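You operate a simulated robot arm through the tools that you are given. There is no shell and no other tool.

Carry out the task below with a simulated robot arm. There is one attempt and no reset: what you move stays moved.

JOB
Strip the motor in the jig down to its housing.
Fine: undo both of its thumb screws all the way; end bell on the grease plate, rotor in the free hole of the rotor stand.

The check looks at the end state, three seconds after you hand in, the way a careful person would. Anything else that was tipped, shoved, dropped, spilled or broken makes it a failure.

ROBOT AND FRAMES
A 6-joint arm with a two-finger parallel gripper, fixed in place. Base frame: the origin is at the foot of the arm, x ahead of it, y to its left, z up. Units: mm, rad, N and s.
With the tool pointing down near the work surface it reaches from about 280 to 640 mm from the base axis. Its first joint turns from -2.007 to 2.007 rad. Payload 3.43 kg.
The TCP is the grasp point between the finger pads, 34 mm short of the fingertips. In the tool frame z runs along the fingers and y along their closing line. Largest opening 128 mm; finger width 24, thickness 12; the body of the gripper, 48 by 130 mm, starts 96 mm behind the TCP.
Orientation is that of the tool frame in the base frame, as a unit quaternion [w, x, y, z]. With the fingers straight down and closing along the base's y, the tool's x points along the base's -x, its y along +y and its z along -z.

CONTROLS
- The arm moves only by the tool jog_arm. Its arguments are lists of equal length, an entry for each row: "claw": the opening, from 0 (shut) to 1 (fully open); "travel": the shift along the tool's x, y, z in units of 20 mm (1.0 is 20 mm), a list of three; "turn": the turn, a rotation vector about the tool's x, y, z in units of 8 degrees (1.0 is 8 degrees), a list of three. In form: {"claw": [claw, ...], "travel": [[tx, ty, tz], ...], "turn": [[rx, ry, rz], ...]}. A call has 1 to 20 rows; each row shifts and turns the commanded pose from where the row before left it, along the tool's axes as they then stand. A call with a number of a shift or a turn outside -1 to 1 is refused whole. Each row takes 0.2 s and may step no farther than 50 mm and 0.15 rad from the row before; otherwise, or with a gripper value out of range, the whole call is refused. A pose out of reach is approached as far as the arm can. The call stops where the force on the tool passes 50 N (or 10 N more than at its start, if that is more) or the arm is blocked; 0.2 s more then pass. The fingers move at their own pace (about 153 mm/s each) and stop on an object; they squeeze with about 34 N. The grip force told is the motor's: it shows also when the fingers shut on nothing. Time passes only in rows, and 0.2 s behind the last, so rows that do not move let the fingers close. The reply holds the time, the measured pose of the TCP, the force on the tool along the base axes, the opening and the grip force, in the units named above and with some noise, with the torque about the TCP (base axes, N m) and any sound that the robot's microphone picked up.
- Cameras (640 x 400 px; columns grow to the right, rows downward): "scene" is fixed at [400.8, 648.6, 1636.2]; the picture's right is [-1.00, -0.01, 0.00], its down [-0.00, 0.89, -0.45] and it looks along [0.00, -0.45, -0.89] (base axes); focal length 363 px, centre (320, 200). "wrist" rides on the gripper at [76, -11, -160] in the tool frame; the picture's right is [0.15, 0.99, 0.00], its down [-0.88, 0.13, -0.46] and it looks along [-0.45, 0.07, 0.89] (tool axes); focal length 234 px, centre (320, 200). There is no depth. A picture from a camera that has moved, and an enlarged one, comes with that camera's place and axes in the base frame and with its lens.
- grab_frame(camera): a new picture of that camera. No time passes.
- move_column(by): slides the trunk up (or, below 0, down) by that many mm; the arm rides with it, the base frame stays. It gives what a move gives, with no picture.
- enlarge(camera, box): a new picture of the part [left, top, right, bottom] of that camera's present view, enlarged. No time passes.
- finish_job(): hands the job in; it is judged then, once.

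Places have to be worked out from the pictures, the camera data and where the tool is seen. Open the gripper and draw the arm clear of the work before you hand the job in, unless the task says otherwise.

The tools are called after "Request:" as name(argument=value, ...) on one line, values as JSON. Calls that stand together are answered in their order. jog_arm: Moves the arm, as the interface text tells. Its arguments: {"type":"object","properties":{"claw":{"type":"array"},"travel":{"type":"array"},"turn":{"type":"array"}},"required":["claw","travel","turn"]} The other tools are called the same way: move_column (by) slides the trunk up or down; grab_frame (camera) takes a picture; enlarge (camera, box) takes an enlarged picture of a part of a camera's view; finish_job () hands the job in.

At the start:

```text
time_s: 0.0
position: [330.6, 295.7, 1223.2]
tcp_rot: [0.0, -0.001, 1.0, 0.0]
ft_force: [-0.6, 0.4, 0.2]
moment: [0.05, 0.01, 0.0]
grip_width: 127.8
gripper_force: 0.2
trunk travel left (down, up): [-925.0, 65.0]
```

scene: 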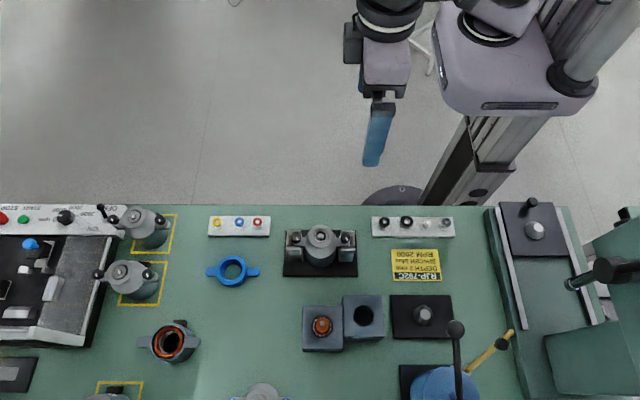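
wrist: 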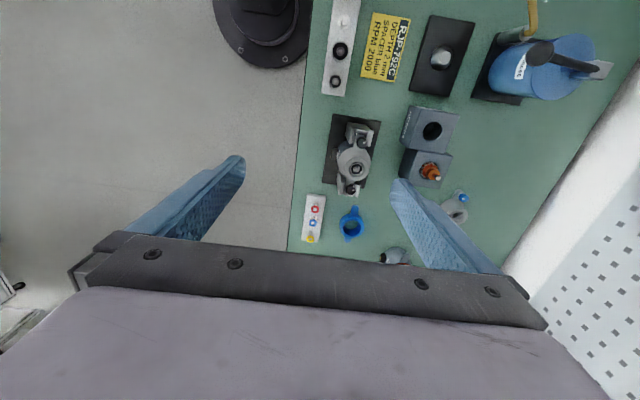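

I'll start by looking closely at the bench: the motor in the jig appears near the scene picture's centre, with the stand of two holes below it.

Request:
enlarge(camera="scene", box=[260, 200, 420, 300])

Request:
enlarge(camera="scene", box=[280, 270, 480, 400])

Request:
enlarge(camera="scene", box=[80, 200, 280, 400])

Request:
enlarge(camera="wrist", box=[290, 0, 610, 260])

Request:
enlarge(camera="scene", box=[360, 200, 640, 400])

```text
4.00 times, centred on (340, 250) of scene
camera zoom: at [400.8, 648.6, 1636.2], right [-1.0, -0.01, 0.0], down [0.0, 0.89, -0.45], along [0.0, -0.45, -0.89], focal length 1451 px, centre (240, 0)
```

zoom: 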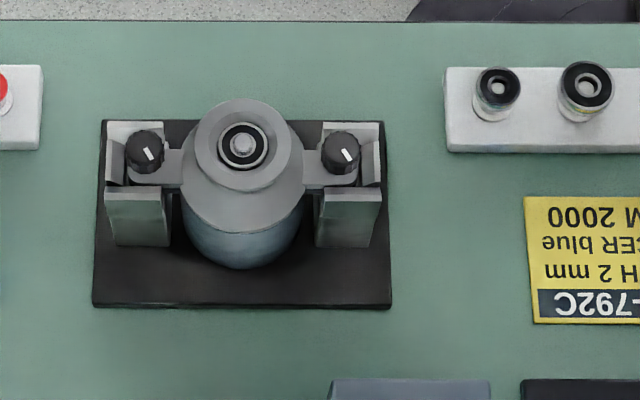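

```text
3.08 times, centred on (380, 335) of scene
camera zoom: at [400.8, 648.6, 1636.2], right [-1.0, -0.01, 0.0], down [0.0, 0.89, -0.45], along [0.0, -0.45, -0.89], focal length 1116 px, centre (135, -215)
```

zoom: 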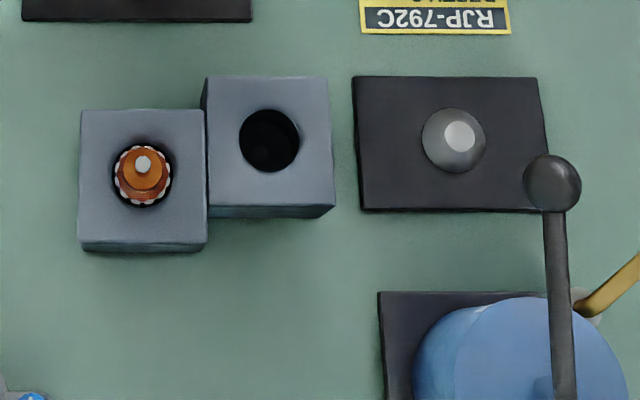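

```text
2.00 times, centred on (180, 300) of scene
camera zoom: at [400.8, 648.6, 1636.2], right [-1.0, -0.01, 0.0], down [0.0, 0.89, -0.45], along [0.0, -0.45, -0.89], focal length 726 px, centre (600, 0)
```

zoom: 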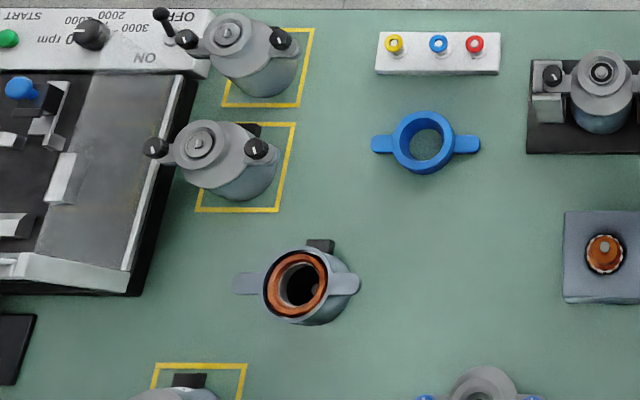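

```text
1.54 times, centred on (450, 130) of wrist
camera zoom: at [253.7, 283.9, 1381.7], right [-0.15, 0.99, 0.0], down [0.88, 0.13, 0.46], along [0.45, 0.07, -0.89], focal length 360 px, centre (120, 308)
```

zoom: 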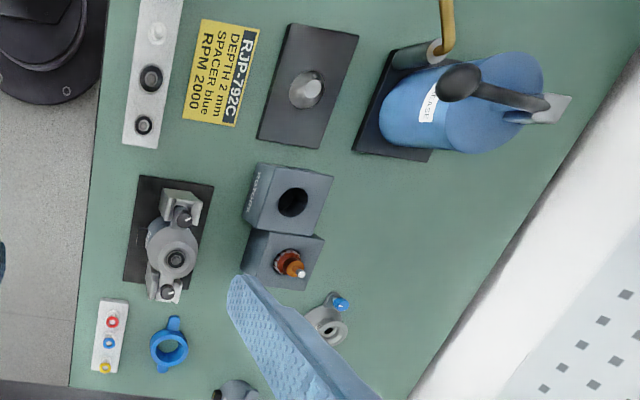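

```text
2.00 times, centred on (500, 300) of scene
camera zoom: at [400.8, 648.6, 1636.2], right [-1.0, -0.01, 0.0], down [0.0, 0.89, -0.45], along [0.0, -0.45, -0.89], focal length 726 px, centre (-40, 0)
```

zoom: 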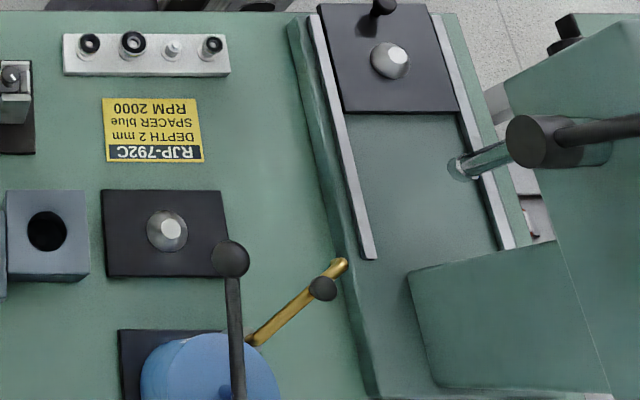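

The motor's top triangulates to about (401, 375, 920) and the table to z≈825. I lower the trunk for a closer wrist view; the tool is over the table edge, well above everything.

Request:
move_column(by=-150)

Request:
grab_frame(camera="wrist")

Request:
grab_frame(camera="scene")

```text
time_s: 1.8
position: [328.9, 295.2, 1073.5]
tcp_rot: [0.0, 0.0, 1.0, 0.0]
ft_force: [-0.1, -0.3, 0.0]
moment: [-0.04, 0.02, 0.0]
grip_width: 127.7
gripper_force: 0.0
trunk travel left (down, up): [-775.0, 215.0]
```

```text
taken
camera wrist: at [253.6, 283.8, 1231.7], right [-0.15, 0.99, 0.0], down [0.88, 0.13, 0.46], along [0.45, 0.07, -0.89], focal length 234 px, centre (320, 200)
```

wrist: 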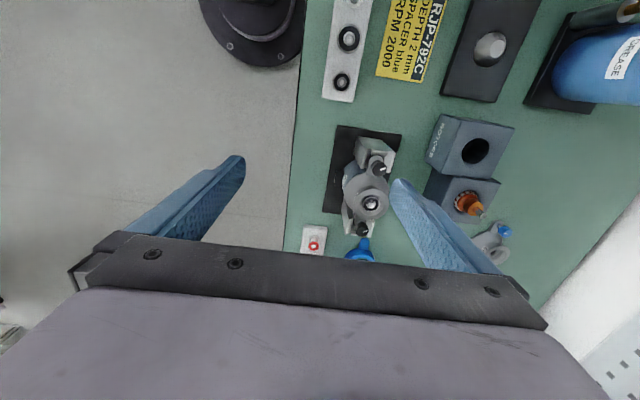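

```text
taken
```

scene: 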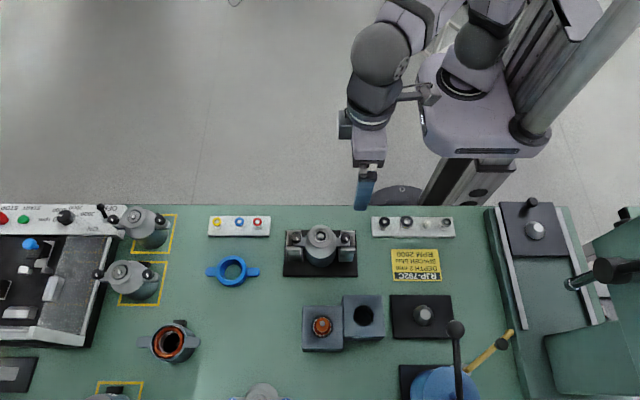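

The tool is clear at z≈1073. I move it in front of the motor (TCP about (309, 365)) so the wrist camera looks right at it.

Request:
jog_arm(claw=[1, 1, 1, 1, 1], travel=[[0.2, 0.7, 0], [0.2, 0.7, 0], [0.2, 0.7, 0], [0.2, 0.7, 0], [0.2, 0.7, 0]], turn=[[0, 0, 0], [0, 0, 0], [0, 0, 0], [0, 0, 0], [0, 0, 0]])

Request:
grab_frame(camera="wrist")

Request:
enlarge(camera="wrist", box=[240, 130, 400, 230])

```text
time_s: 3.0
position: [307.8, 366.5, 1072.0]
tcp_rot: [0.001, 0.0, 1.0, -0.001]
ft_force: [-0.1, 0.4, 0.1]
moment: [-0.02, 0.01, 0.01]
grip_width: 128.0
gripper_force: 0.1
trunk travel left (down, up): [-775.0, 215.0]
```

```text
taken
camera wrist: at [232.4, 354.4, 1232.0], right [-0.15, 0.99, 0.0], down [0.88, 0.13, 0.46], along [0.45, 0.07, -0.89], focal length 234 px, centre (320, 200)
```

wrist: 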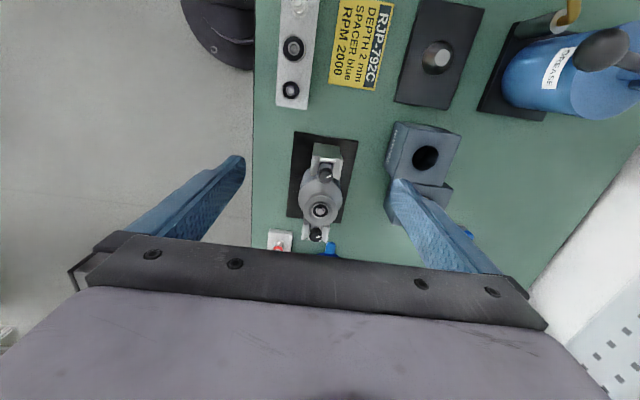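

```text
4.00 times, centred on (320, 180) of wrist
camera zoom: at [232.4, 354.4, 1232.0], right [-0.15, 0.99, 0.0], down [0.88, 0.13, 0.46], along [0.45, 0.07, -0.89], focal length 937 px, centre (320, 280)
```

zoom: 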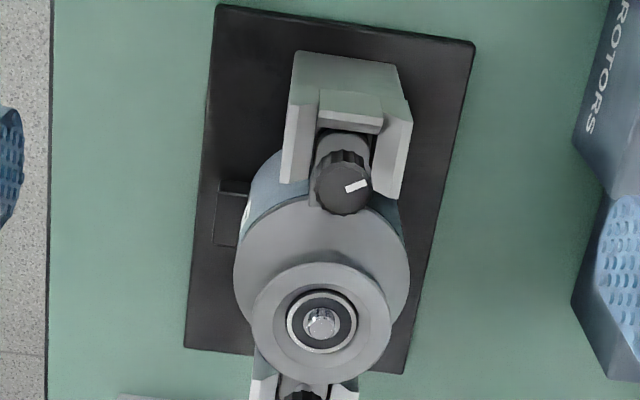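

Knobs come out near (349, 379, 927) and (450, 378, 927), about 20 mm wide, with the bell boss top near z 933. I zoom further to understand the heights of the posts, ears and knobs, and check the plates.

Request:
enlarge(camera="scene", box=[280, 222, 360, 272])

Request:
enlarge(camera="wrist", box=[290, 130, 370, 180])

Request:
enlarge(camera="wrist", box=[260, 0, 640, 230])

```text
8.00 times, centred on (320, 247) of scene
camera zoom: at [400.8, 648.6, 1636.2], right [-1.0, -0.01, 0.0], down [0.0, 0.89, -0.45], along [0.0, -0.45, -0.89], focal length 2902 px, centre (320, -176)
```

zoom: 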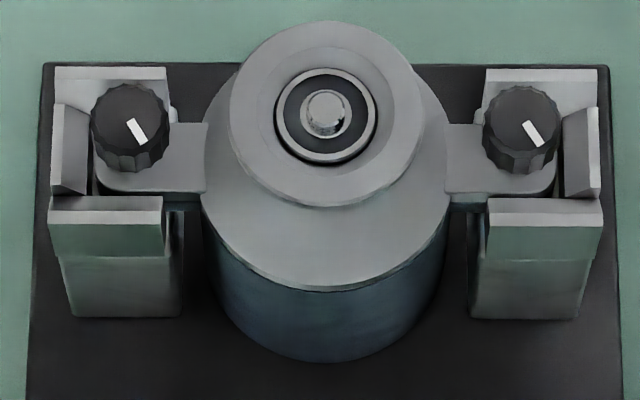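

```text
8.00 times, centred on (330, 155) of wrist
camera zoom: at [232.4, 354.4, 1232.0], right [-0.15, 0.99, 0.0], down [0.88, 0.13, 0.46], along [0.45, 0.07, -0.89], focal length 1873 px, centre (240, 560)
```

zoom: 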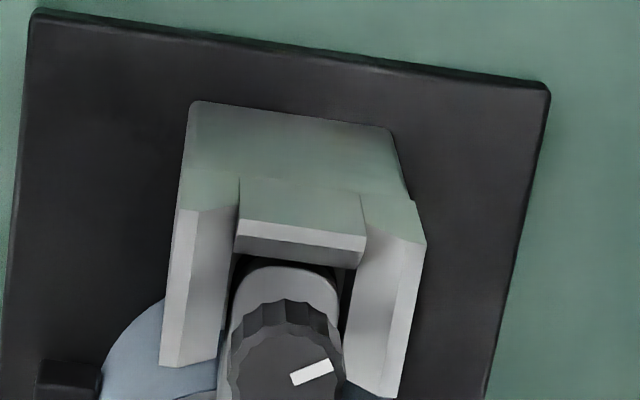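

```text
1.68 times, centred on (450, 115) of wrist
camera zoom: at [232.4, 354.4, 1232.0], right [-0.15, 0.99, 0.0], down [0.88, 0.13, 0.46], along [0.45, 0.07, -0.89], focal length 394 px, centre (101, 343)
```

zoom: 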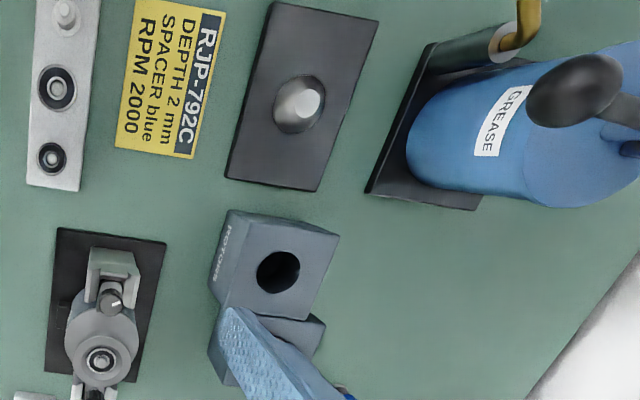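

The knobs stand about 15 mm above the jig walls, so fingertips can grip them there. Before touching anything I look at the grease station: I shift toward (189, 406) and turn the tool 90° so the camera looks along +y at the plate and grease unit.

Request:
jog_arm(claw=[1, 1, 1, 1, 1, 1, 1, 1, 1, 1, 1, 1, 1, 1, 1, 1, 1, 1], travel=[[0.99, 0.33, 0], [0.99, 0.33, 0], [0.99, 0.33, 0], [0.99, 0.33, 0], [0.99, 0.33, 0], [0.99, 0.33, 0], [0, 0, 0], [0, 0, 0], [0, 0, 0], [0, 0, 0], [0, 0, 0], [0, 0, 0], [0, 0, 0], [0, 0, 0], [0, 0, 0], [0, 0, 0], [0, 0, 0], [0, 0, 0]], turn=[[0, 0, 0], [0, 0, 0], [0, 0, 0], [0, 0, 0], [0, 0, 0], [0, 0, 0], [0, 0, -1], [0, 0, -1], [0, 0, -1], [0, 0, -1], [0, 0, -1], [0, 0, -1], [0, 0, -1], [0, 0, -1], [0, 0, -1], [0, 0, -1], [0, 0, -1], [0, 0, -0.25]])

Request:
grab_frame(camera="wrist")

Request:
grab_frame(camera="scene")

```text
time_s: 6.8
position: [191.0, 406.3, 1071.6]
tcp_rot: [0.001, 0.708, -0.706, 0.0]
ft_force: [-0.5, -0.7, -0.1]
moment: [0.02, 0.01, -0.02]
grip_width: 128.1
gripper_force: 0.0
trunk travel left (down, up): [-775.0, 215.0]
```

```text
taken
camera wrist: at [202.1, 329.8, 1231.0], right [-0.99, -0.15, 0.0], down [-0.13, 0.88, 0.46], along [-0.07, 0.45, -0.89], focal length 234 px, centre (320, 200)
```

wrist: 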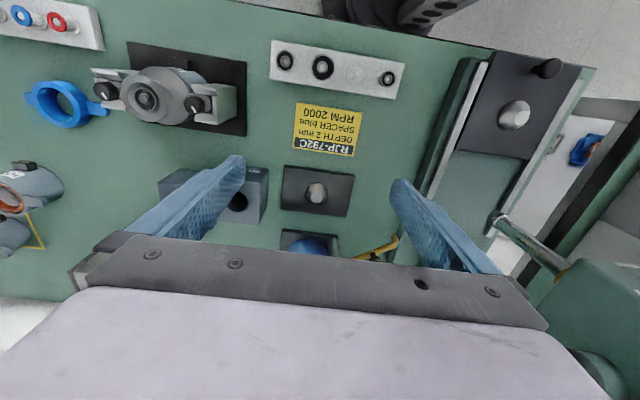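

```text
taken
```

scene: 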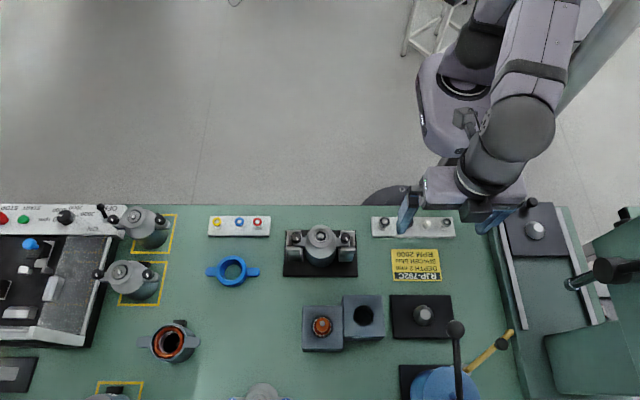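

The rotation worked. I enlarge on the plate with the stub, the press slide plate and the grease unit to decide which is the grease plate.

Request:
enlarge(camera="wrist", box=[250, 140, 410, 265])

Request:
enlarge(camera="wrist", box=[440, 40, 640, 165])

Request:
enlarge(camera="wrist", box=[80, 30, 260, 150])

Request:
enlarge(camera="scene", box=[380, 280, 540, 400])

```text
3.20 times, centred on (330, 202) of wrist
camera zoom: at [202.1, 329.8, 1231.0], right [-0.99, -0.15, 0.0], down [-0.13, 0.88, 0.46], along [-0.07, 0.45, -0.89], focal length 749 px, centre (288, 192)
```

zoom: 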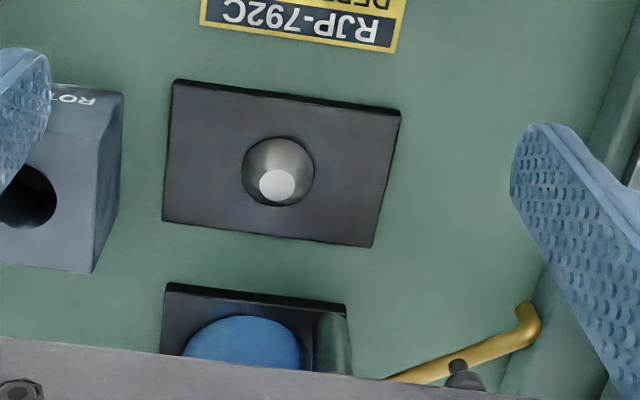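

```text
3.20 times, centred on (540, 102) of wrist
camera zoom: at [202.1, 329.8, 1231.0], right [-0.99, -0.15, 0.0], down [-0.13, 0.88, 0.46], along [-0.07, 0.45, -0.89], focal length 749 px, centre (-384, 512)
```

zoom: 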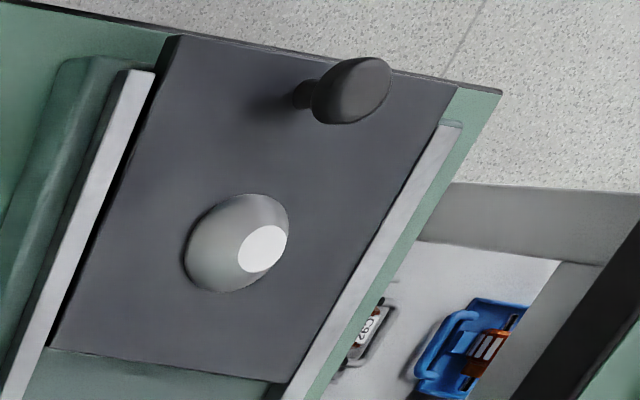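

```text
3.33 times, centred on (170, 90) of wrist
camera zoom: at [202.1, 329.8, 1231.0], right [-0.99, -0.15, 0.0], down [-0.13, 0.88, 0.46], along [-0.07, 0.45, -0.89], focal length 781 px, centre (820, 567)
```

zoom: 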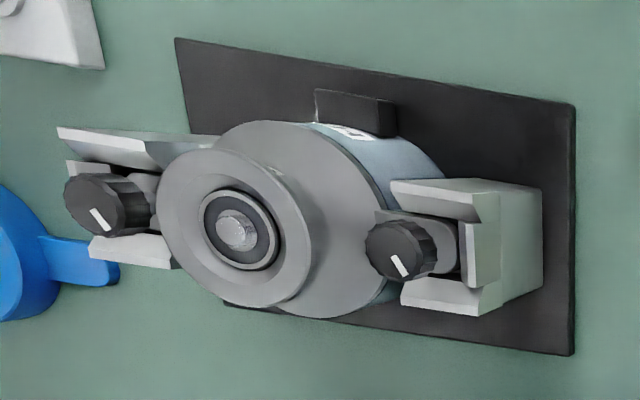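

```text
3.33 times, centred on (460, 340) of scene
camera zoom: at [400.8, 648.6, 1636.2], right [-1.0, -0.01, 0.0], down [0.0, 0.89, -0.45], along [0.0, -0.45, -0.89], focal length 1209 px, centre (-147, -267)
```

zoom: 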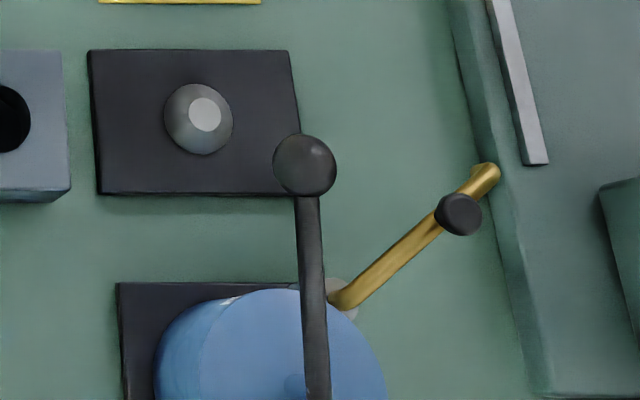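

The swinging brass spout pivots toward the conical stub plate at about (178, 511), so that plate is the grease plate; a lever ball sits near (179, 566, 1017), so I'll keep the gripper narrow toward it later. Now I move over the nearer knob at about (349, 380) and turn back to closing along y to check alignment.

Request:
jog_arm(claw=[1, 1, 1, 1, 1, 1, 1, 1, 0.5, 0.5, 0.5, 0.5, 0.5, 0.5, 0.5, 0.5, 0.5, 0.5, 0.5, 0.5], travel=[[0.1625, -0.9875, 0], [0.1625, -0.9875, 0], [0.1625, -0.9875, 0], [0.1625, -0.9875, 0], [0.1625, -0.9875, 0], [0.1625, -0.9875, 0], [0.1625, -0.9875, 0], [0.1625, -0.9875, 0], [0, 0, 0], [0, 0, 0], [0, 0, 0], [0, 0, 0], [0, 0, 0], [0, 0, 0], [0, 0, 0], [0, 0, 0], [0, 0, 0], [0, 0, 0], [0, 0, 0], [0, 0, 0]], turn=[[0, 0, 0], [0, 0, 0], [0, 0, 0], [0, 0, 0], [0, 0, 0], [0, 0, 0], [0, 0, 0], [0, 0, 0], [0, 0, 1], [0, 0, 1], [0, 0, 1], [0, 0, 1], [0, 0, 1], [0, 0, 1], [0, 0, 1], [0, 0, 1], [0, 0, 1], [0, 0, 1], [0, 0, 1], [0, 0, 0.25]])

Request:
jog_arm(claw=[0.5, 0.5, 0.5, 0.5], travel=[[0, 0, 0.8], [0, 0, 0.9], [0, 0, 0.9], [0, 0, 0.9]], turn=[[0, 0, 0], [0, 0, 0], [0, 0, 0], [0, 0, 0]])

Request:
enlarge(camera="wrist", box=[240, 110, 400, 210])

Request:
grab_frame(camera="scene")

```text
time_s: 10.9
position: [349.5, 380.1, 1072.1]
tcp_rot: [0.0, 0.001, 1.0, -0.001]
ft_force: [-0.2, 0.9, -0.1]
moment: [-0.02, 0.01, 0.01]
grip_width: 64.1
gripper_force: 0.0
trunk travel left (down, up): [-775.0, 215.0]
```

```text
time_s: 11.9
position: [348.4, 380.7, 1001.4]
tcp_rot: [-0.001, -0.001, 1.0, 0.0]
ft_force: [-0.3, -0.5, -0.1]
moment: [0.04, -0.01, 0.0]
grip_width: 64.3
gripper_force: 0.0
trunk travel left (down, up): [-775.0, 215.0]
```

```text
4.00 times, centred on (320, 160) of wrist
camera zoom: at [272.5, 369.2, 1162.8], right [-0.15, 0.99, 0.0], down [0.88, 0.13, 0.46], along [0.45, 0.07, -0.89], focal length 937 px, centre (320, 360)
```

zoom: 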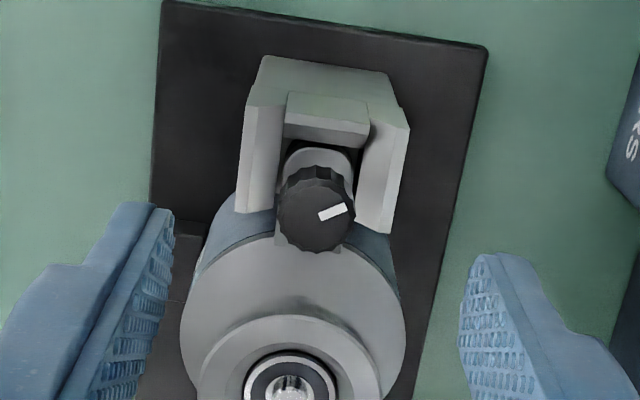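

```text
taken
```

scene: 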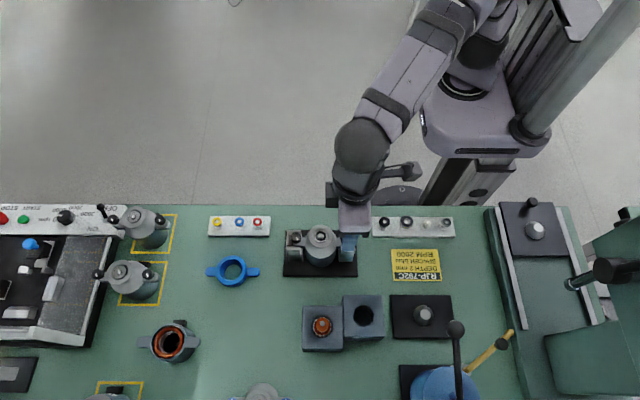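

The knob appears at (318, 210) against a predicted (318, 208), so alignment is within about 1 mm. I turn 36° clockwise, narrow the opening to 30 mm and descend to put the fingertips at about z 917, around the knob's upper half.

Request:
jog_arm(claw=[0.5, 0.5, 0.5, 0.5, 0.5, 0.235, 0.235, 0.235, 0.235, 0.235], travel=[[0, 0, 0], [0, 0, 0], [0, 0, 0], [0, 0, 0], [0, 0, 0], [0, 0, 0.5], [0, 0, 0.5], [0, 0, 0.5], [0, 0, 0.5], [0, 0, 0.45]], turn=[[0, 0, 1], [0, 0, 1], [0, 0, 1], [0, 0, 1], [0, 0, 0.5], [0, 0, 0], [0, 0, 0], [0, 0, 0], [0, 0, 0], [0, 0, 0]])

Request:
enlarge(camera="wrist", box=[240, 110, 400, 210])

Request:
enlarge(camera="scene", box=[280, 212, 360, 262])

```text
time_s: 14.2
position: [347.3, 378.8, 953.0]
tcp_rot: [0.0, 0.309, 0.951, 0.0]
ft_force: [-0.1, -1.0, -0.4]
moment: [-0.02, -0.02, 0.04]
grip_width: 30.1
gripper_force: 0.1
trunk travel left (down, up): [-775.0, 215.0]
```

```text
4.00 times, centred on (320, 160) of wrist
camera zoom: at [279.9, 414.2, 1113.5], right [0.46, 0.89, 0.0], down [0.79, -0.41, 0.46], along [0.4, -0.21, -0.89], focal length 937 px, centre (320, 360)
```

zoom: 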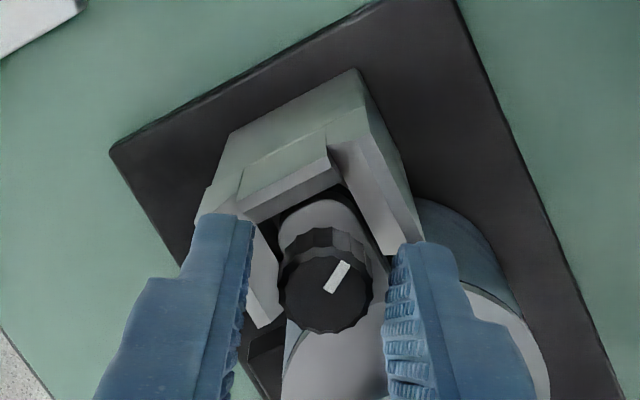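

```text
8.00 times, centred on (320, 237) of scene
camera zoom: at [400.8, 648.6, 1636.2], right [-1.0, -0.01, 0.0], down [0.0, 0.89, -0.45], along [0.0, -0.45, -0.89], focal length 2902 px, centre (320, -96)
```

zoom: 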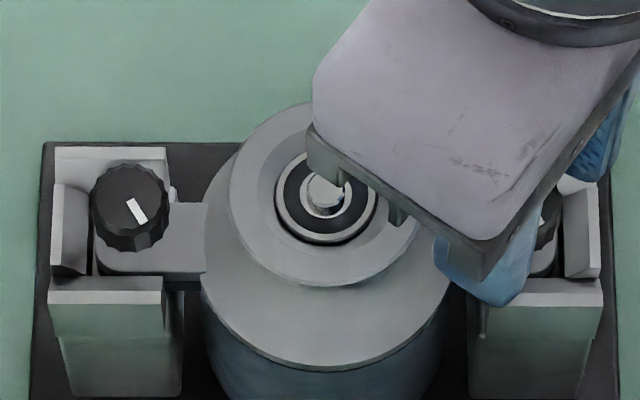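

The knob sits midway between the fingertips, with tips at about z 919. I lower 3 mm, close on the knob, and turn CCW 72°, then look before letting go.

Request:
jog_arm(claw=[0.235, 0.0, 0.0], travel=[[0, 0, 0.15], [0, 0, 0], [0, 0, 0]], turn=[[0, 0, 0], [0, 0, 0], [0, 0, 0]])

Request:
jog_arm(claw=[0, 0, 0, 0, 0, 0, 0, 0, 0], travel=[[0, 0, 0], [0, 0, 0], [0, 0, 0], [0, 0, 0], [0, 0, 0], [0, 0, 0], [0, 0, 0], [0, 0, 0], [0, 0, 0]], turn=[[0, 0, -1], [0, 0, -1], [0, 0, -1], [0, 0, -1], [0, 0, -1], [0, 0, -1], [0, 0, -1], [0, 0, -1], [0, 0, -1]])

Request:
enlarge(camera="wrist", box=[240, 110, 400, 210])

```text
time_s: 14.9
position: [348.2, 379.9, 950.6]
tcp_rot: [0.0, 0.309, 0.951, 0.0]
ft_force: [-0.1, 1.2, 1.5]
moment: [0.03, -0.08, 0.0]
grip_width: 18.5
gripper_force: 34.2
trunk travel left (down, up): [-775.0, 215.0]
```

```text
time_s: 16.9
position: [347.8, 380.0, 950.7]
tcp_rot: [0.0, -0.309, 0.951, 0.001]
ft_force: [-4.2, 1.3, 3.6]
moment: [0.0, 0.16, 0.01]
grip_width: 18.7
gripper_force: 33.9
trunk travel left (down, up): [-775.0, 215.0]
```

```text
4.00 times, centred on (320, 160) of wrist
camera zoom: at [293.8, 325.2, 1110.2], right [-0.7, 0.71, 0.0], down [0.63, 0.62, 0.46], along [0.32, 0.32, -0.89], focal length 937 px, centre (320, 360)
```

zoom: 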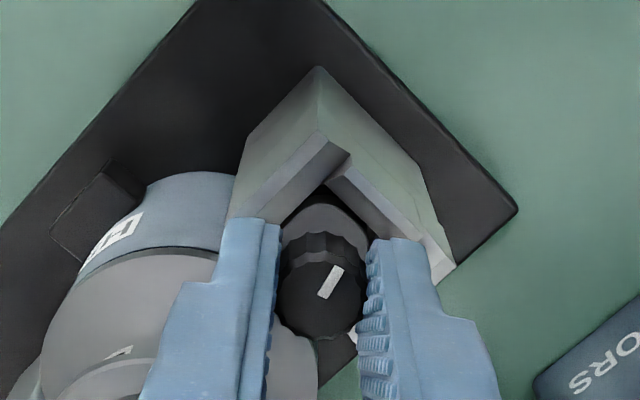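

The knob's mark stayed fixed relative to the fingers, so it turned with me freely. I repeat: open, turn back, close, turn CCW again.

Request:
jog_arm(claw=[0.235, 0.235, 0.235, 0.235, 0.235, 0.235, 0.235, 0.235, 0.235, 0.235, 0, 0, 0, 0, 0, 0, 0, 0, 0, 0], travel=[[0, 0, 0], [0, 0, 0], [0, 0, 0], [0, 0, 0], [0, 0, 0], [0, 0, 0], [0, 0, 0], [0, 0, 0], [0, 0, 0], [0, 0, 0], [0, 0, 0], [0, 0, 0], [0, 0, 0], [0, 0, 0], [0, 0, 0], [0, 0, 0], [0, 0, 0], [0, 0, 0], [0, 0, 0], [0, 0, 0]], turn=[[0, 0, 0], [0, 0, 1], [0, 0, 1], [0, 0, 1], [0, 0, 1], [0, 0, 1], [0, 0, 1], [0, 0, 1], [0, 0, 1], [0, 0, 1], [0, 0, 0], [0, 0, -1], [0, 0, -1], [0, 0, -1], [0, 0, -1], [0, 0, -1], [0, 0, -1], [0, 0, -1], [0, 0, -1], [0, 0, -1]])

Request:
enlarge(camera="wrist", box=[240, 110, 400, 210])

```text
time_s: 21.1
position: [349.2, 381.2, 950.0]
tcp_rot: [-0.001, -0.311, 0.951, 0.001]
ft_force: [-1.1, -0.5, -2.4]
moment: [-0.09, 0.18, 0.0]
grip_width: 18.5
gripper_force: 34.1
trunk travel left (down, up): [-775.0, 215.0]
```

```text
4.00 times, centred on (320, 160) of wrist
camera zoom: at [294.9, 326.3, 1109.4], right [-0.7, 0.71, 0.0], down [0.63, 0.62, 0.46], along [0.32, 0.32, -0.89], focal length 937 px, centre (320, 360)
```

zoom: 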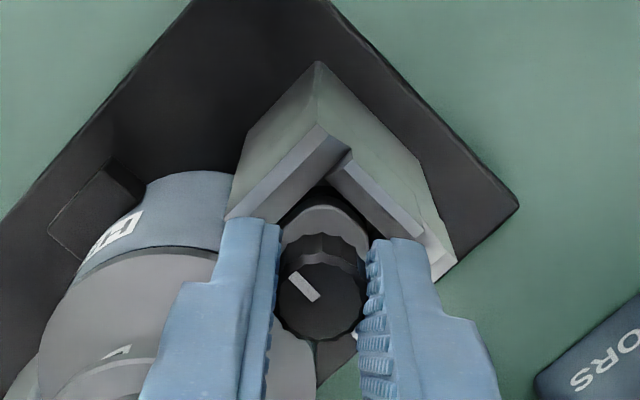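

It advanced another ~72° (total ~144°) with tiny forces. I repeat the stroke.

Request:
jog_arm(claw=[0.235, 0.235, 0.235, 0.235, 0.235, 0.235, 0.235, 0.235, 0.235, 0.235, 0, 0, 0, 0, 0, 0, 0, 0, 0, 0], travel=[[0, 0, 0], [0, 0, 0], [0, 0, 0], [0, 0, 0], [0, 0, 0], [0, 0, 0], [0, 0, 0], [0, 0, 0], [0, 0, 0], [0, 0, 0], [0, 0, 0], [0, 0, 0], [0, 0, 0], [0, 0, 0], [0, 0, 0], [0, 0, 0], [0, 0, 0], [0, 0, 0], [0, 0, 0], [0, 0, 0]], turn=[[0, 0, 0], [0, 0, 1], [0, 0, 1], [0, 0, 1], [0, 0, 1], [0, 0, 1], [0, 0, 1], [0, 0, 1], [0, 0, 1], [0, 0, 1], [0, 0, 0], [0, 0, -1], [0, 0, -1], [0, 0, -1], [0, 0, -1], [0, 0, -1], [0, 0, -1], [0, 0, -1], [0, 0, -1], [0, 0, -1]])

Request:
enlarge(camera="wrist", box=[240, 110, 400, 210])

Request:
jog_arm(claw=[0.235, 0.235, 0.235, 0.235, 0.235, 0.235, 0.235, 0.235, 0.235, 0.235, 0, 0, 0, 0, 0, 0, 0, 0, 0, 0], travel=[[0, 0, 0], [0, 0, 0], [0, 0, 0], [0, 0, 0], [0, 0, 0], [0, 0, 0], [0, 0, 0], [0, 0, 0], [0, 0, 0], [0, 0, 0], [0, 0, 0], [0, 0, 0], [0, 0, 0], [0, 0, 0], [0, 0, 0], [0, 0, 0], [0, 0, 0], [0, 0, 0], [0, 0, 0], [0, 0, 0]], turn=[[0, 0, 0], [0, 0, 1], [0, 0, 1], [0, 0, 1], [0, 0, 1], [0, 0, 1], [0, 0, 1], [0, 0, 1], [0, 0, 1], [0, 0, 1], [0, 0, 0], [0, 0, -1], [0, 0, -1], [0, 0, -1], [0, 0, -1], [0, 0, -1], [0, 0, -1], [0, 0, -1], [0, 0, -1], [0, 0, -1]])

Request:
enlarge(camera="wrist", box=[240, 110, 400, 210])

```text
time_s: 25.4
position: [348.6, 378.6, 950.5]
tcp_rot: [0.0, -0.31, 0.951, -0.001]
ft_force: [-0.3, -0.2, -0.1]
moment: [-0.05, 0.03, -0.25]
grip_width: 18.6
gripper_force: 33.7
trunk travel left (down, up): [-775.0, 215.0]
```

```text
4.00 times, centred on (320, 160) of wrist
camera zoom: at [294.0, 324.2, 1109.6], right [-0.7, 0.71, 0.0], down [0.63, 0.62, 0.46], along [0.32, 0.32, -0.89], focal length 937 px, centre (320, 360)
```

zoom: 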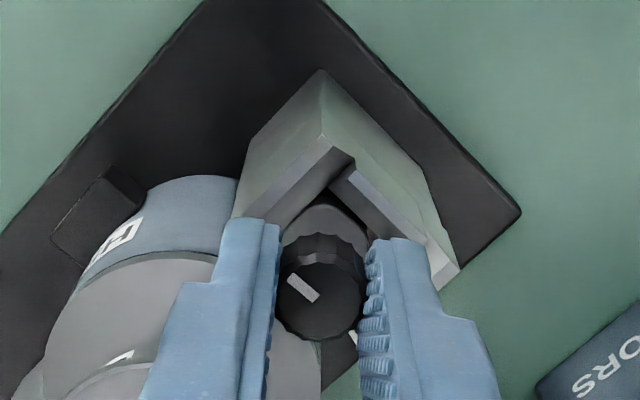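

```text
time_s: 29.6
position: [349.2, 378.9, 950.6]
tcp_rot: [0.001, -0.31, 0.951, 0.001]
ft_force: [0.9, -3.5, 0.9]
moment: [-0.08, -0.05, -0.28]
grip_width: 18.4
gripper_force: 34.3
trunk travel left (down, up): [-775.0, 215.0]
```

```text
4.00 times, centred on (320, 160) of wrist
camera zoom: at [294.6, 324.6, 1110.2], right [-0.7, 0.71, 0.0], down [0.63, 0.62, 0.46], along [0.33, 0.32, -0.89], focal length 937 px, centre (320, 360)
```

zoom: 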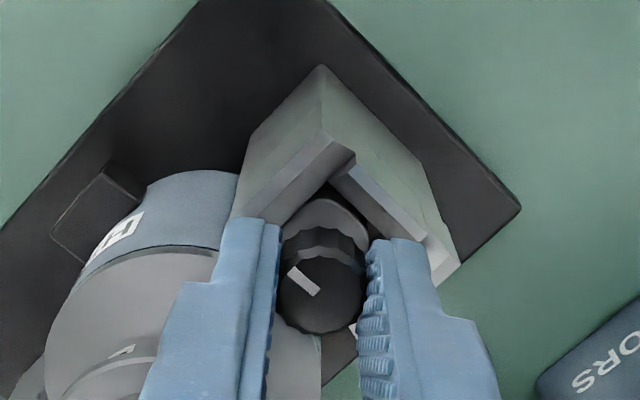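

In the last two strokes the mark did not move further and about -0.27 N·m of reaction appeared, so the knob seems to have reached a stop after ~144°. I open, rise, and turn to look at the knob's height compared with the other one.

Request:
jog_arm(claw=[0.235, 0.235, 0.235, 0.235, 0.235, 0.5, 0.5], travel=[[0, 0, 0], [0, 0, -0.5], [0, 0, -1], [0, 0, -1], [0, 0, -1], [0, 0, -1], [0, 0, 0]], turn=[[0, 0, 0], [0, 0, 0], [0, 0, 0], [0, 0, 0], [0, 0, 0], [0, 0, 0], [0, 0, 0]])

Request:
enlarge(camera="wrist", box=[200, 100, 360, 200])

Request:
enlarge(camera="scene", box=[280, 212, 360, 262])

```text
time_s: 31.1
position: [350.2, 377.4, 1040.6]
tcp_rot: [0.001, -0.309, 0.951, 0.0]
ft_force: [-0.1, -0.3, -0.6]
moment: [0.01, 0.01, 0.01]
grip_width: 64.0
gripper_force: 0.1
trunk travel left (down, up): [-775.0, 215.0]
```

```text
4.00 times, centred on (280, 150) of wrist
camera zoom: at [295.0, 323.5, 1200.0], right [-0.7, 0.71, 0.0], down [0.64, 0.62, 0.46], along [0.33, 0.32, -0.89], focal length 937 px, centre (480, 400)
```

zoom: 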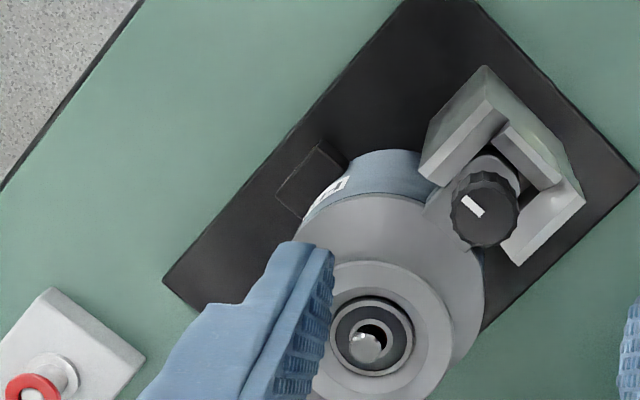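

```text
8.00 times, centred on (320, 237) of scene
camera zoom: at [400.8, 648.6, 1636.2], right [-1.0, -0.01, 0.0], down [0.0, 0.89, -0.45], along [0.0, -0.45, -0.89], focal length 2902 px, centre (320, -96)
```

zoom: 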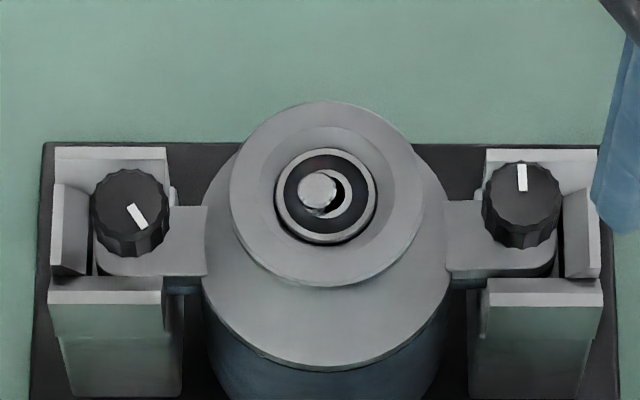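

The mark now points the opposite way (about 155° of rotation), and the shaft looks slightly off-centre in the bearing. I compare knob heights using the same crop as before and a higher zoom.

Request:
enlarge(camera="scene", box=[280, 222, 360, 272])

Request:
enlarge(camera="scene", box=[332, 227, 356, 242])

Request:
enlarge(camera="scene", box=[284, 227, 308, 242])

Request:
enlarge(camera="wrist", box=[290, 110, 354, 150])

```text
8.00 times, centred on (320, 247) of scene
camera zoom: at [400.8, 648.6, 1636.2], right [-1.0, -0.01, 0.0], down [0.0, 0.89, -0.45], along [0.0, -0.45, -0.89], focal length 2902 px, centre (320, -176)
```

zoom: 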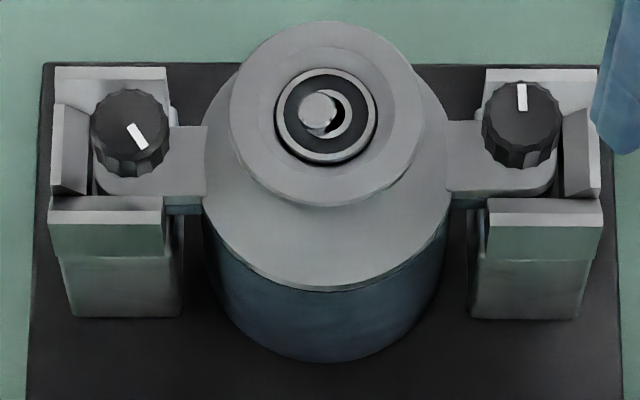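

```text
16.00 times, centred on (344, 234) of scene
camera zoom: at [400.8, 648.6, 1636.2], right [-1.0, -0.01, 0.0], down [0.0, 0.89, -0.45], along [0.0, -0.45, -0.89], focal length 5804 px, centre (-64, -352)
```

zoom: 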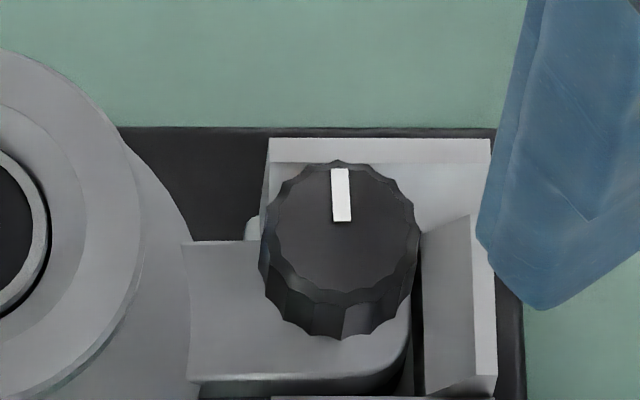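

```text
16.00 times, centred on (296, 234) of scene
camera zoom: at [400.8, 648.6, 1636.2], right [-1.0, -0.01, 0.0], down [0.0, 0.89, -0.45], along [0.0, -0.45, -0.89], focal length 5804 px, centre (704, -352)
```

zoom: 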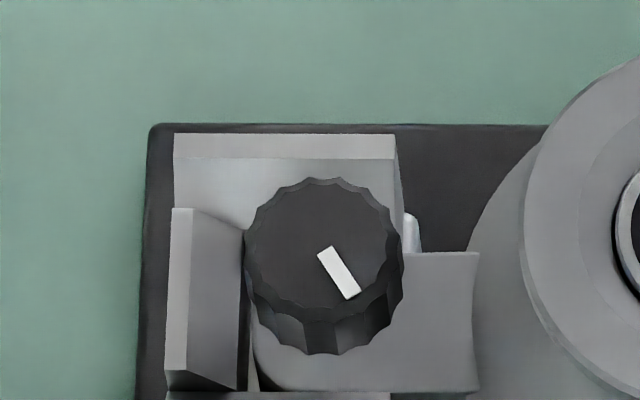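

```text
10.00 times, centred on (322, 130) of wrist
camera zoom: at [295.0, 323.5, 1200.0], right [-0.7, 0.71, 0.0], down [0.64, 0.62, 0.46], along [0.33, 0.32, -0.89], focal length 2342 px, centre (300, 900)
```

zoom: 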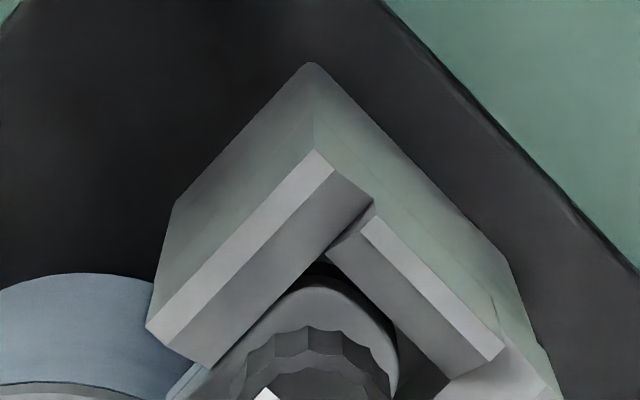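

Apart from about 1 mm of play (the bell turned slightly in the jig), the screw seems to be at a firm stop at ~155°. Next I square the tool, move to the other knob at about (450.5, 380), drop to z≈1001 and check alignment.

Request:
jog_arm(claw=[0.5, 0.5, 0.5, 0.5, 0.5, 0.5, 0.5, 0.5, 0.5, 0.5, 0.5, 0.5, 0.5], travel=[[0, 0, 0], [0, 0, 0], [0, 0, 0], [0, 0, 0], [0, 0, 0], [-0.85, 0, 0], [-0.85, 0, 0], [-0.85, 0, 0], [-0.85, 0, 0], [-0.85, 0, 0], [-0.85, 0, 0], [0, 0, 1], [0, 0, 1]], turn=[[0, 0, 1], [0, 0, 1], [0, 0, 1], [0, 0, 1], [0, 0, 0.5], [0, 0, 0], [0, 0, 0], [0, 0, 0], [0, 0, 0], [0, 0, 0], [0, 0, 0], [0, 0, 0], [0, 0, 0]])

Request:
enlarge(camera="wrist", box=[240, 110, 400, 210])

```text
time_s: 34.0
position: [451.9, 378.3, 1000.9]
tcp_rot: [0.0, -0.001, 1.0, 0.0]
ft_force: [-0.1, 1.1, -0.9]
moment: [0.01, -0.02, 0.01]
grip_width: 64.1
gripper_force: 0.1
trunk travel left (down, up): [-775.0, 215.0]
```

```text
4.00 times, centred on (320, 160) of wrist
camera zoom: at [376.0, 367.6, 1159.5], right [-0.15, 0.99, 0.0], down [0.88, 0.13, 0.46], along [0.45, 0.07, -0.89], focal length 937 px, centre (320, 360)
```

zoom: 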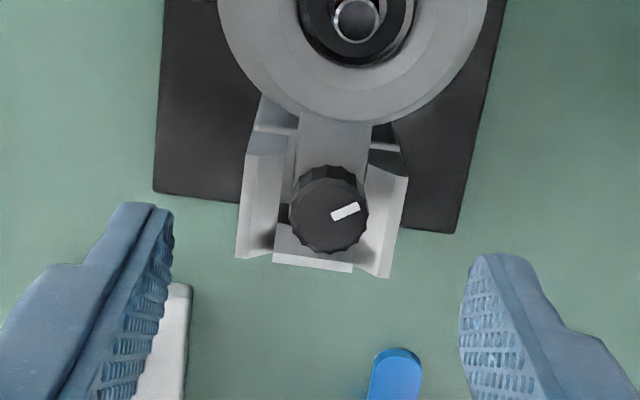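

This knob appears ~2.6 mm toward +y and ~1.3 mm toward +x of where the first one did. I correct that, turn 36° clockwise, narrow and descend around it.

Request:
jog_arm(claw=[0.5, 0.5, 0.5, 0.5, 0.5, 0.235, 0.235, 0.235, 0.235, 0.235], travel=[[-0.065, 0.13, 0], [0, 0, 0], [0, 0, 0], [0, 0, 0], [0, 0, 0], [0, 0, 0.5], [0, 0, 0.5], [0, 0, 0.5], [0, 0, 0.5], [0, 0, 0.45]], turn=[[0, 0, 1], [0, 0, 1], [0, 0, 1], [0, 0, 1], [0, 0, 0.5], [0, 0, 0], [0, 0, 0], [0, 0, 0], [0, 0, 0], [0, 0, 0]])

Request:
enlarge(camera="wrist", box=[240, 110, 400, 210])

```text
time_s: 36.1
position: [453.0, 382.4, 952.9]
tcp_rot: [0.0, 0.309, 0.951, -0.001]
ft_force: [0.8, 0.2, 0.6]
moment: [0.02, -0.01, -0.02]
grip_width: 30.2
gripper_force: 0.0
trunk travel left (down, up): [-775.0, 215.0]
```

```text
4.00 times, centred on (320, 160) of wrist
camera zoom: at [385.5, 417.7, 1111.3], right [0.46, 0.89, 0.0], down [0.79, -0.41, 0.46], along [0.4, -0.21, -0.89], focal length 937 px, centre (320, 360)
```

zoom: 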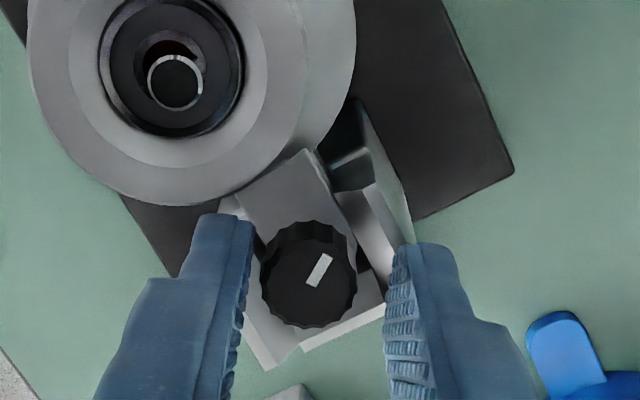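

The knob sits about 3.5 mm toward tool −y and a bit toward tool +x of the fingers' middle. I shift accordingly with a slightly smaller opening, lower 2.5 mm, and look again.

Request:
jog_arm(claw=[0.21, 0.21, 0.21], travel=[[0.06, -0.085, 0], [0.06, -0.085, 0], [0, 0, 0.13]], turn=[[0, 0, 0], [0, 0, 0], [0, 0, 0]])

Request:
enlarge(camera="wrist", box=[240, 110, 400, 210])

```text
time_s: 37.0
position: [448.5, 381.5, 948.4]
tcp_rot: [0.0, 0.31, 0.951, 0.0]
ft_force: [-0.2, -1.1, 0.3]
moment: [0.0, 0.0, 0.01]
grip_width: 26.9
gripper_force: 0.0
trunk travel left (down, up): [-775.0, 215.0]
```

```text
4.00 times, centred on (320, 160) of wrist
camera zoom: at [380.4, 416.4, 1107.5], right [0.46, 0.89, 0.0], down [0.79, -0.41, 0.46], along [0.4, -0.21, -0.89], focal length 937 px, centre (320, 360)
```

zoom: 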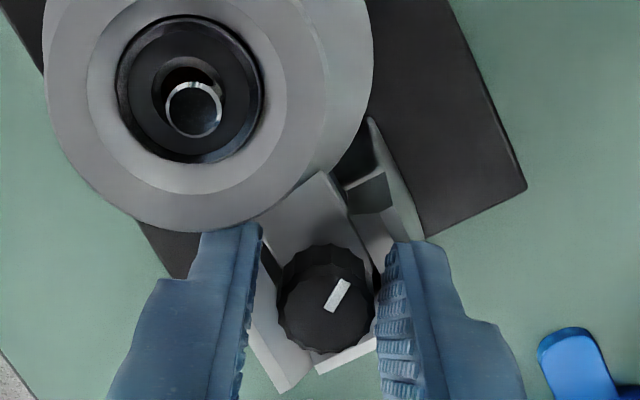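

Now the knob is centred between the fingers. I close and turn CCW 72°, then do a second open–return–close–turn stroke.

Request:
jog_arm(claw=[0, 0, 0, 0, 0, 0, 0, 0, 0, 0, 0], travel=[[0, 0, 0], [0, 0, 0], [0, 0, 0], [0, 0, 0], [0, 0, 0], [0, 0, 0], [0, 0, 0], [0, 0, 0], [0, 0, 0], [0, 0, 0], [0, 0, 0]], turn=[[0, 0, 0], [0, 0, 0], [0, 0, -1], [0, 0, -1], [0, 0, -1], [0, 0, -1], [0, 0, -1], [0, 0, -1], [0, 0, -1], [0, 0, -1], [0, 0, -1]])

Request:
enlarge(camera="wrist", box=[240, 110, 400, 210])

Request:
jog_arm(claw=[0.22, 0.22, 0.22, 0.22, 0.22, 0.22, 0.22, 0.22, 0.22, 0.22, 0, 0, 0, 0, 0, 0, 0, 0, 0, 0], travel=[[0, 0, 0], [0, 0, 0], [0, 0, 0], [0, 0, 0], [0, 0, 0], [0, 0, 0], [0, 0, 0], [0, 0, 0], [0, 0, 0], [0, 0, 0], [0, 0, 0], [0, 0, 0], [0, 0, 0], [0, 0, 0], [0, 0, 0], [0, 0, 0], [0, 0, 0], [0, 0, 0], [0, 0, 0], [0, 0, 0]], turn=[[0, 0, 0], [0, 0, 1], [0, 0, 1], [0, 0, 1], [0, 0, 1], [0, 0, 1], [0, 0, 1], [0, 0, 1], [0, 0, 1], [0, 0, 1], [0, 0, 0], [0, 0, -1], [0, 0, -1], [0, 0, -1], [0, 0, -1], [0, 0, -1], [0, 0, -1], [0, 0, -1], [0, 0, -1], [0, 0, -1]])

Request:
enlarge(camera="wrist", box=[240, 110, 400, 210])

```text
time_s: 39.4
position: [449.5, 379.8, 948.3]
tcp_rot: [0.0, -0.31, 0.951, -0.001]
ft_force: [3.4, -6.2, -1.9]
moment: [-0.2, -0.21, -0.02]
grip_width: 18.2
gripper_force: 34.0
trunk travel left (down, up): [-775.0, 215.0]
```

```text
4.00 times, centred on (320, 160) of wrist
camera zoom: at [394.4, 326.3, 1107.7], right [-0.7, 0.71, 0.0], down [0.63, 0.63, 0.45], along [0.32, 0.32, -0.89], focal length 937 px, centre (320, 360)
```

zoom: 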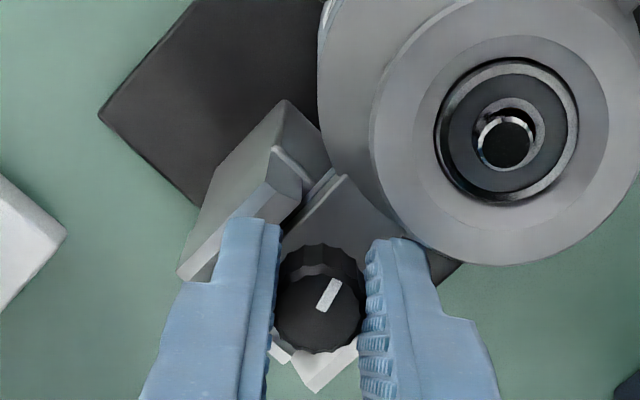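

```text
time_s: 43.5
position: [448.5, 378.8, 949.6]
tcp_rot: [0.001, -0.311, 0.951, 0.001]
ft_force: [2.5, -1.5, 5.0]
moment: [-0.2, 0.18, -0.04]
grip_width: 18.8
gripper_force: 34.0
trunk travel left (down, up): [-775.0, 215.0]
```

```text
4.00 times, centred on (320, 160) of wrist
camera zoom: at [394.1, 326.0, 1108.8], right [-0.7, 0.71, 0.0], down [0.63, 0.62, 0.46], along [0.33, 0.32, -0.89], focal length 937 px, centre (320, 360)
```

zoom: 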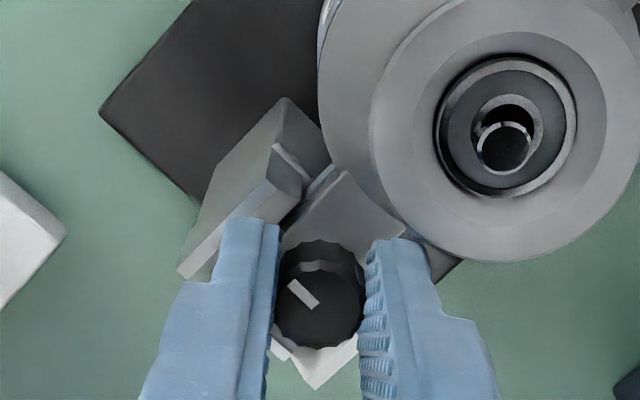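

144° done, no stop torque yet. I take a shorter third stroke of 40° to reach the stop gently.

Request:
jog_arm(claw=[0.22, 0.22, 0.22, 0.22, 0.22, 0.22, 0, 0, 0, 0, 0, 0], travel=[[0, 0, 0], [0, 0, 0], [0, 0, 0], [0, 0, 0], [0, 0, 0], [0, 0, 0], [0, 0, 0], [0, 0, 0], [0, 0, 0], [0, 0, 0], [0, 0, 0], [0, 0, 0]], turn=[[0, 0, 0], [0, 0, 1], [0, 0, 1], [0, 0, 1], [0, 0, 1], [0, 0, 1], [0, 0, 0], [0, 0, -1], [0, 0, -1], [0, 0, -1], [0, 0, -1], [0, 0, -1]])

Request:
enlarge(camera="wrist", box=[240, 110, 400, 210])

```text
time_s: 46.1
position: [447.5, 380.5, 948.8]
tcp_rot: [0.0, -0.31, 0.951, 0.0]
ft_force: [1.0, -2.5, 1.4]
moment: [-0.07, 0.06, -0.21]
grip_width: 18.5
gripper_force: 34.1
trunk travel left (down, up): [-775.0, 215.0]
```

```text
4.00 times, centred on (320, 160) of wrist
camera zoom: at [393.9, 325.9, 1107.9], right [-0.7, 0.71, 0.0], down [0.63, 0.62, 0.46], along [0.33, 0.32, -0.89], focal length 937 px, centre (320, 360)
```

zoom: 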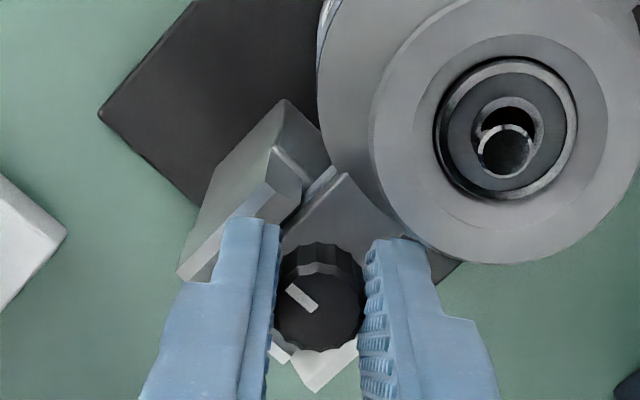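

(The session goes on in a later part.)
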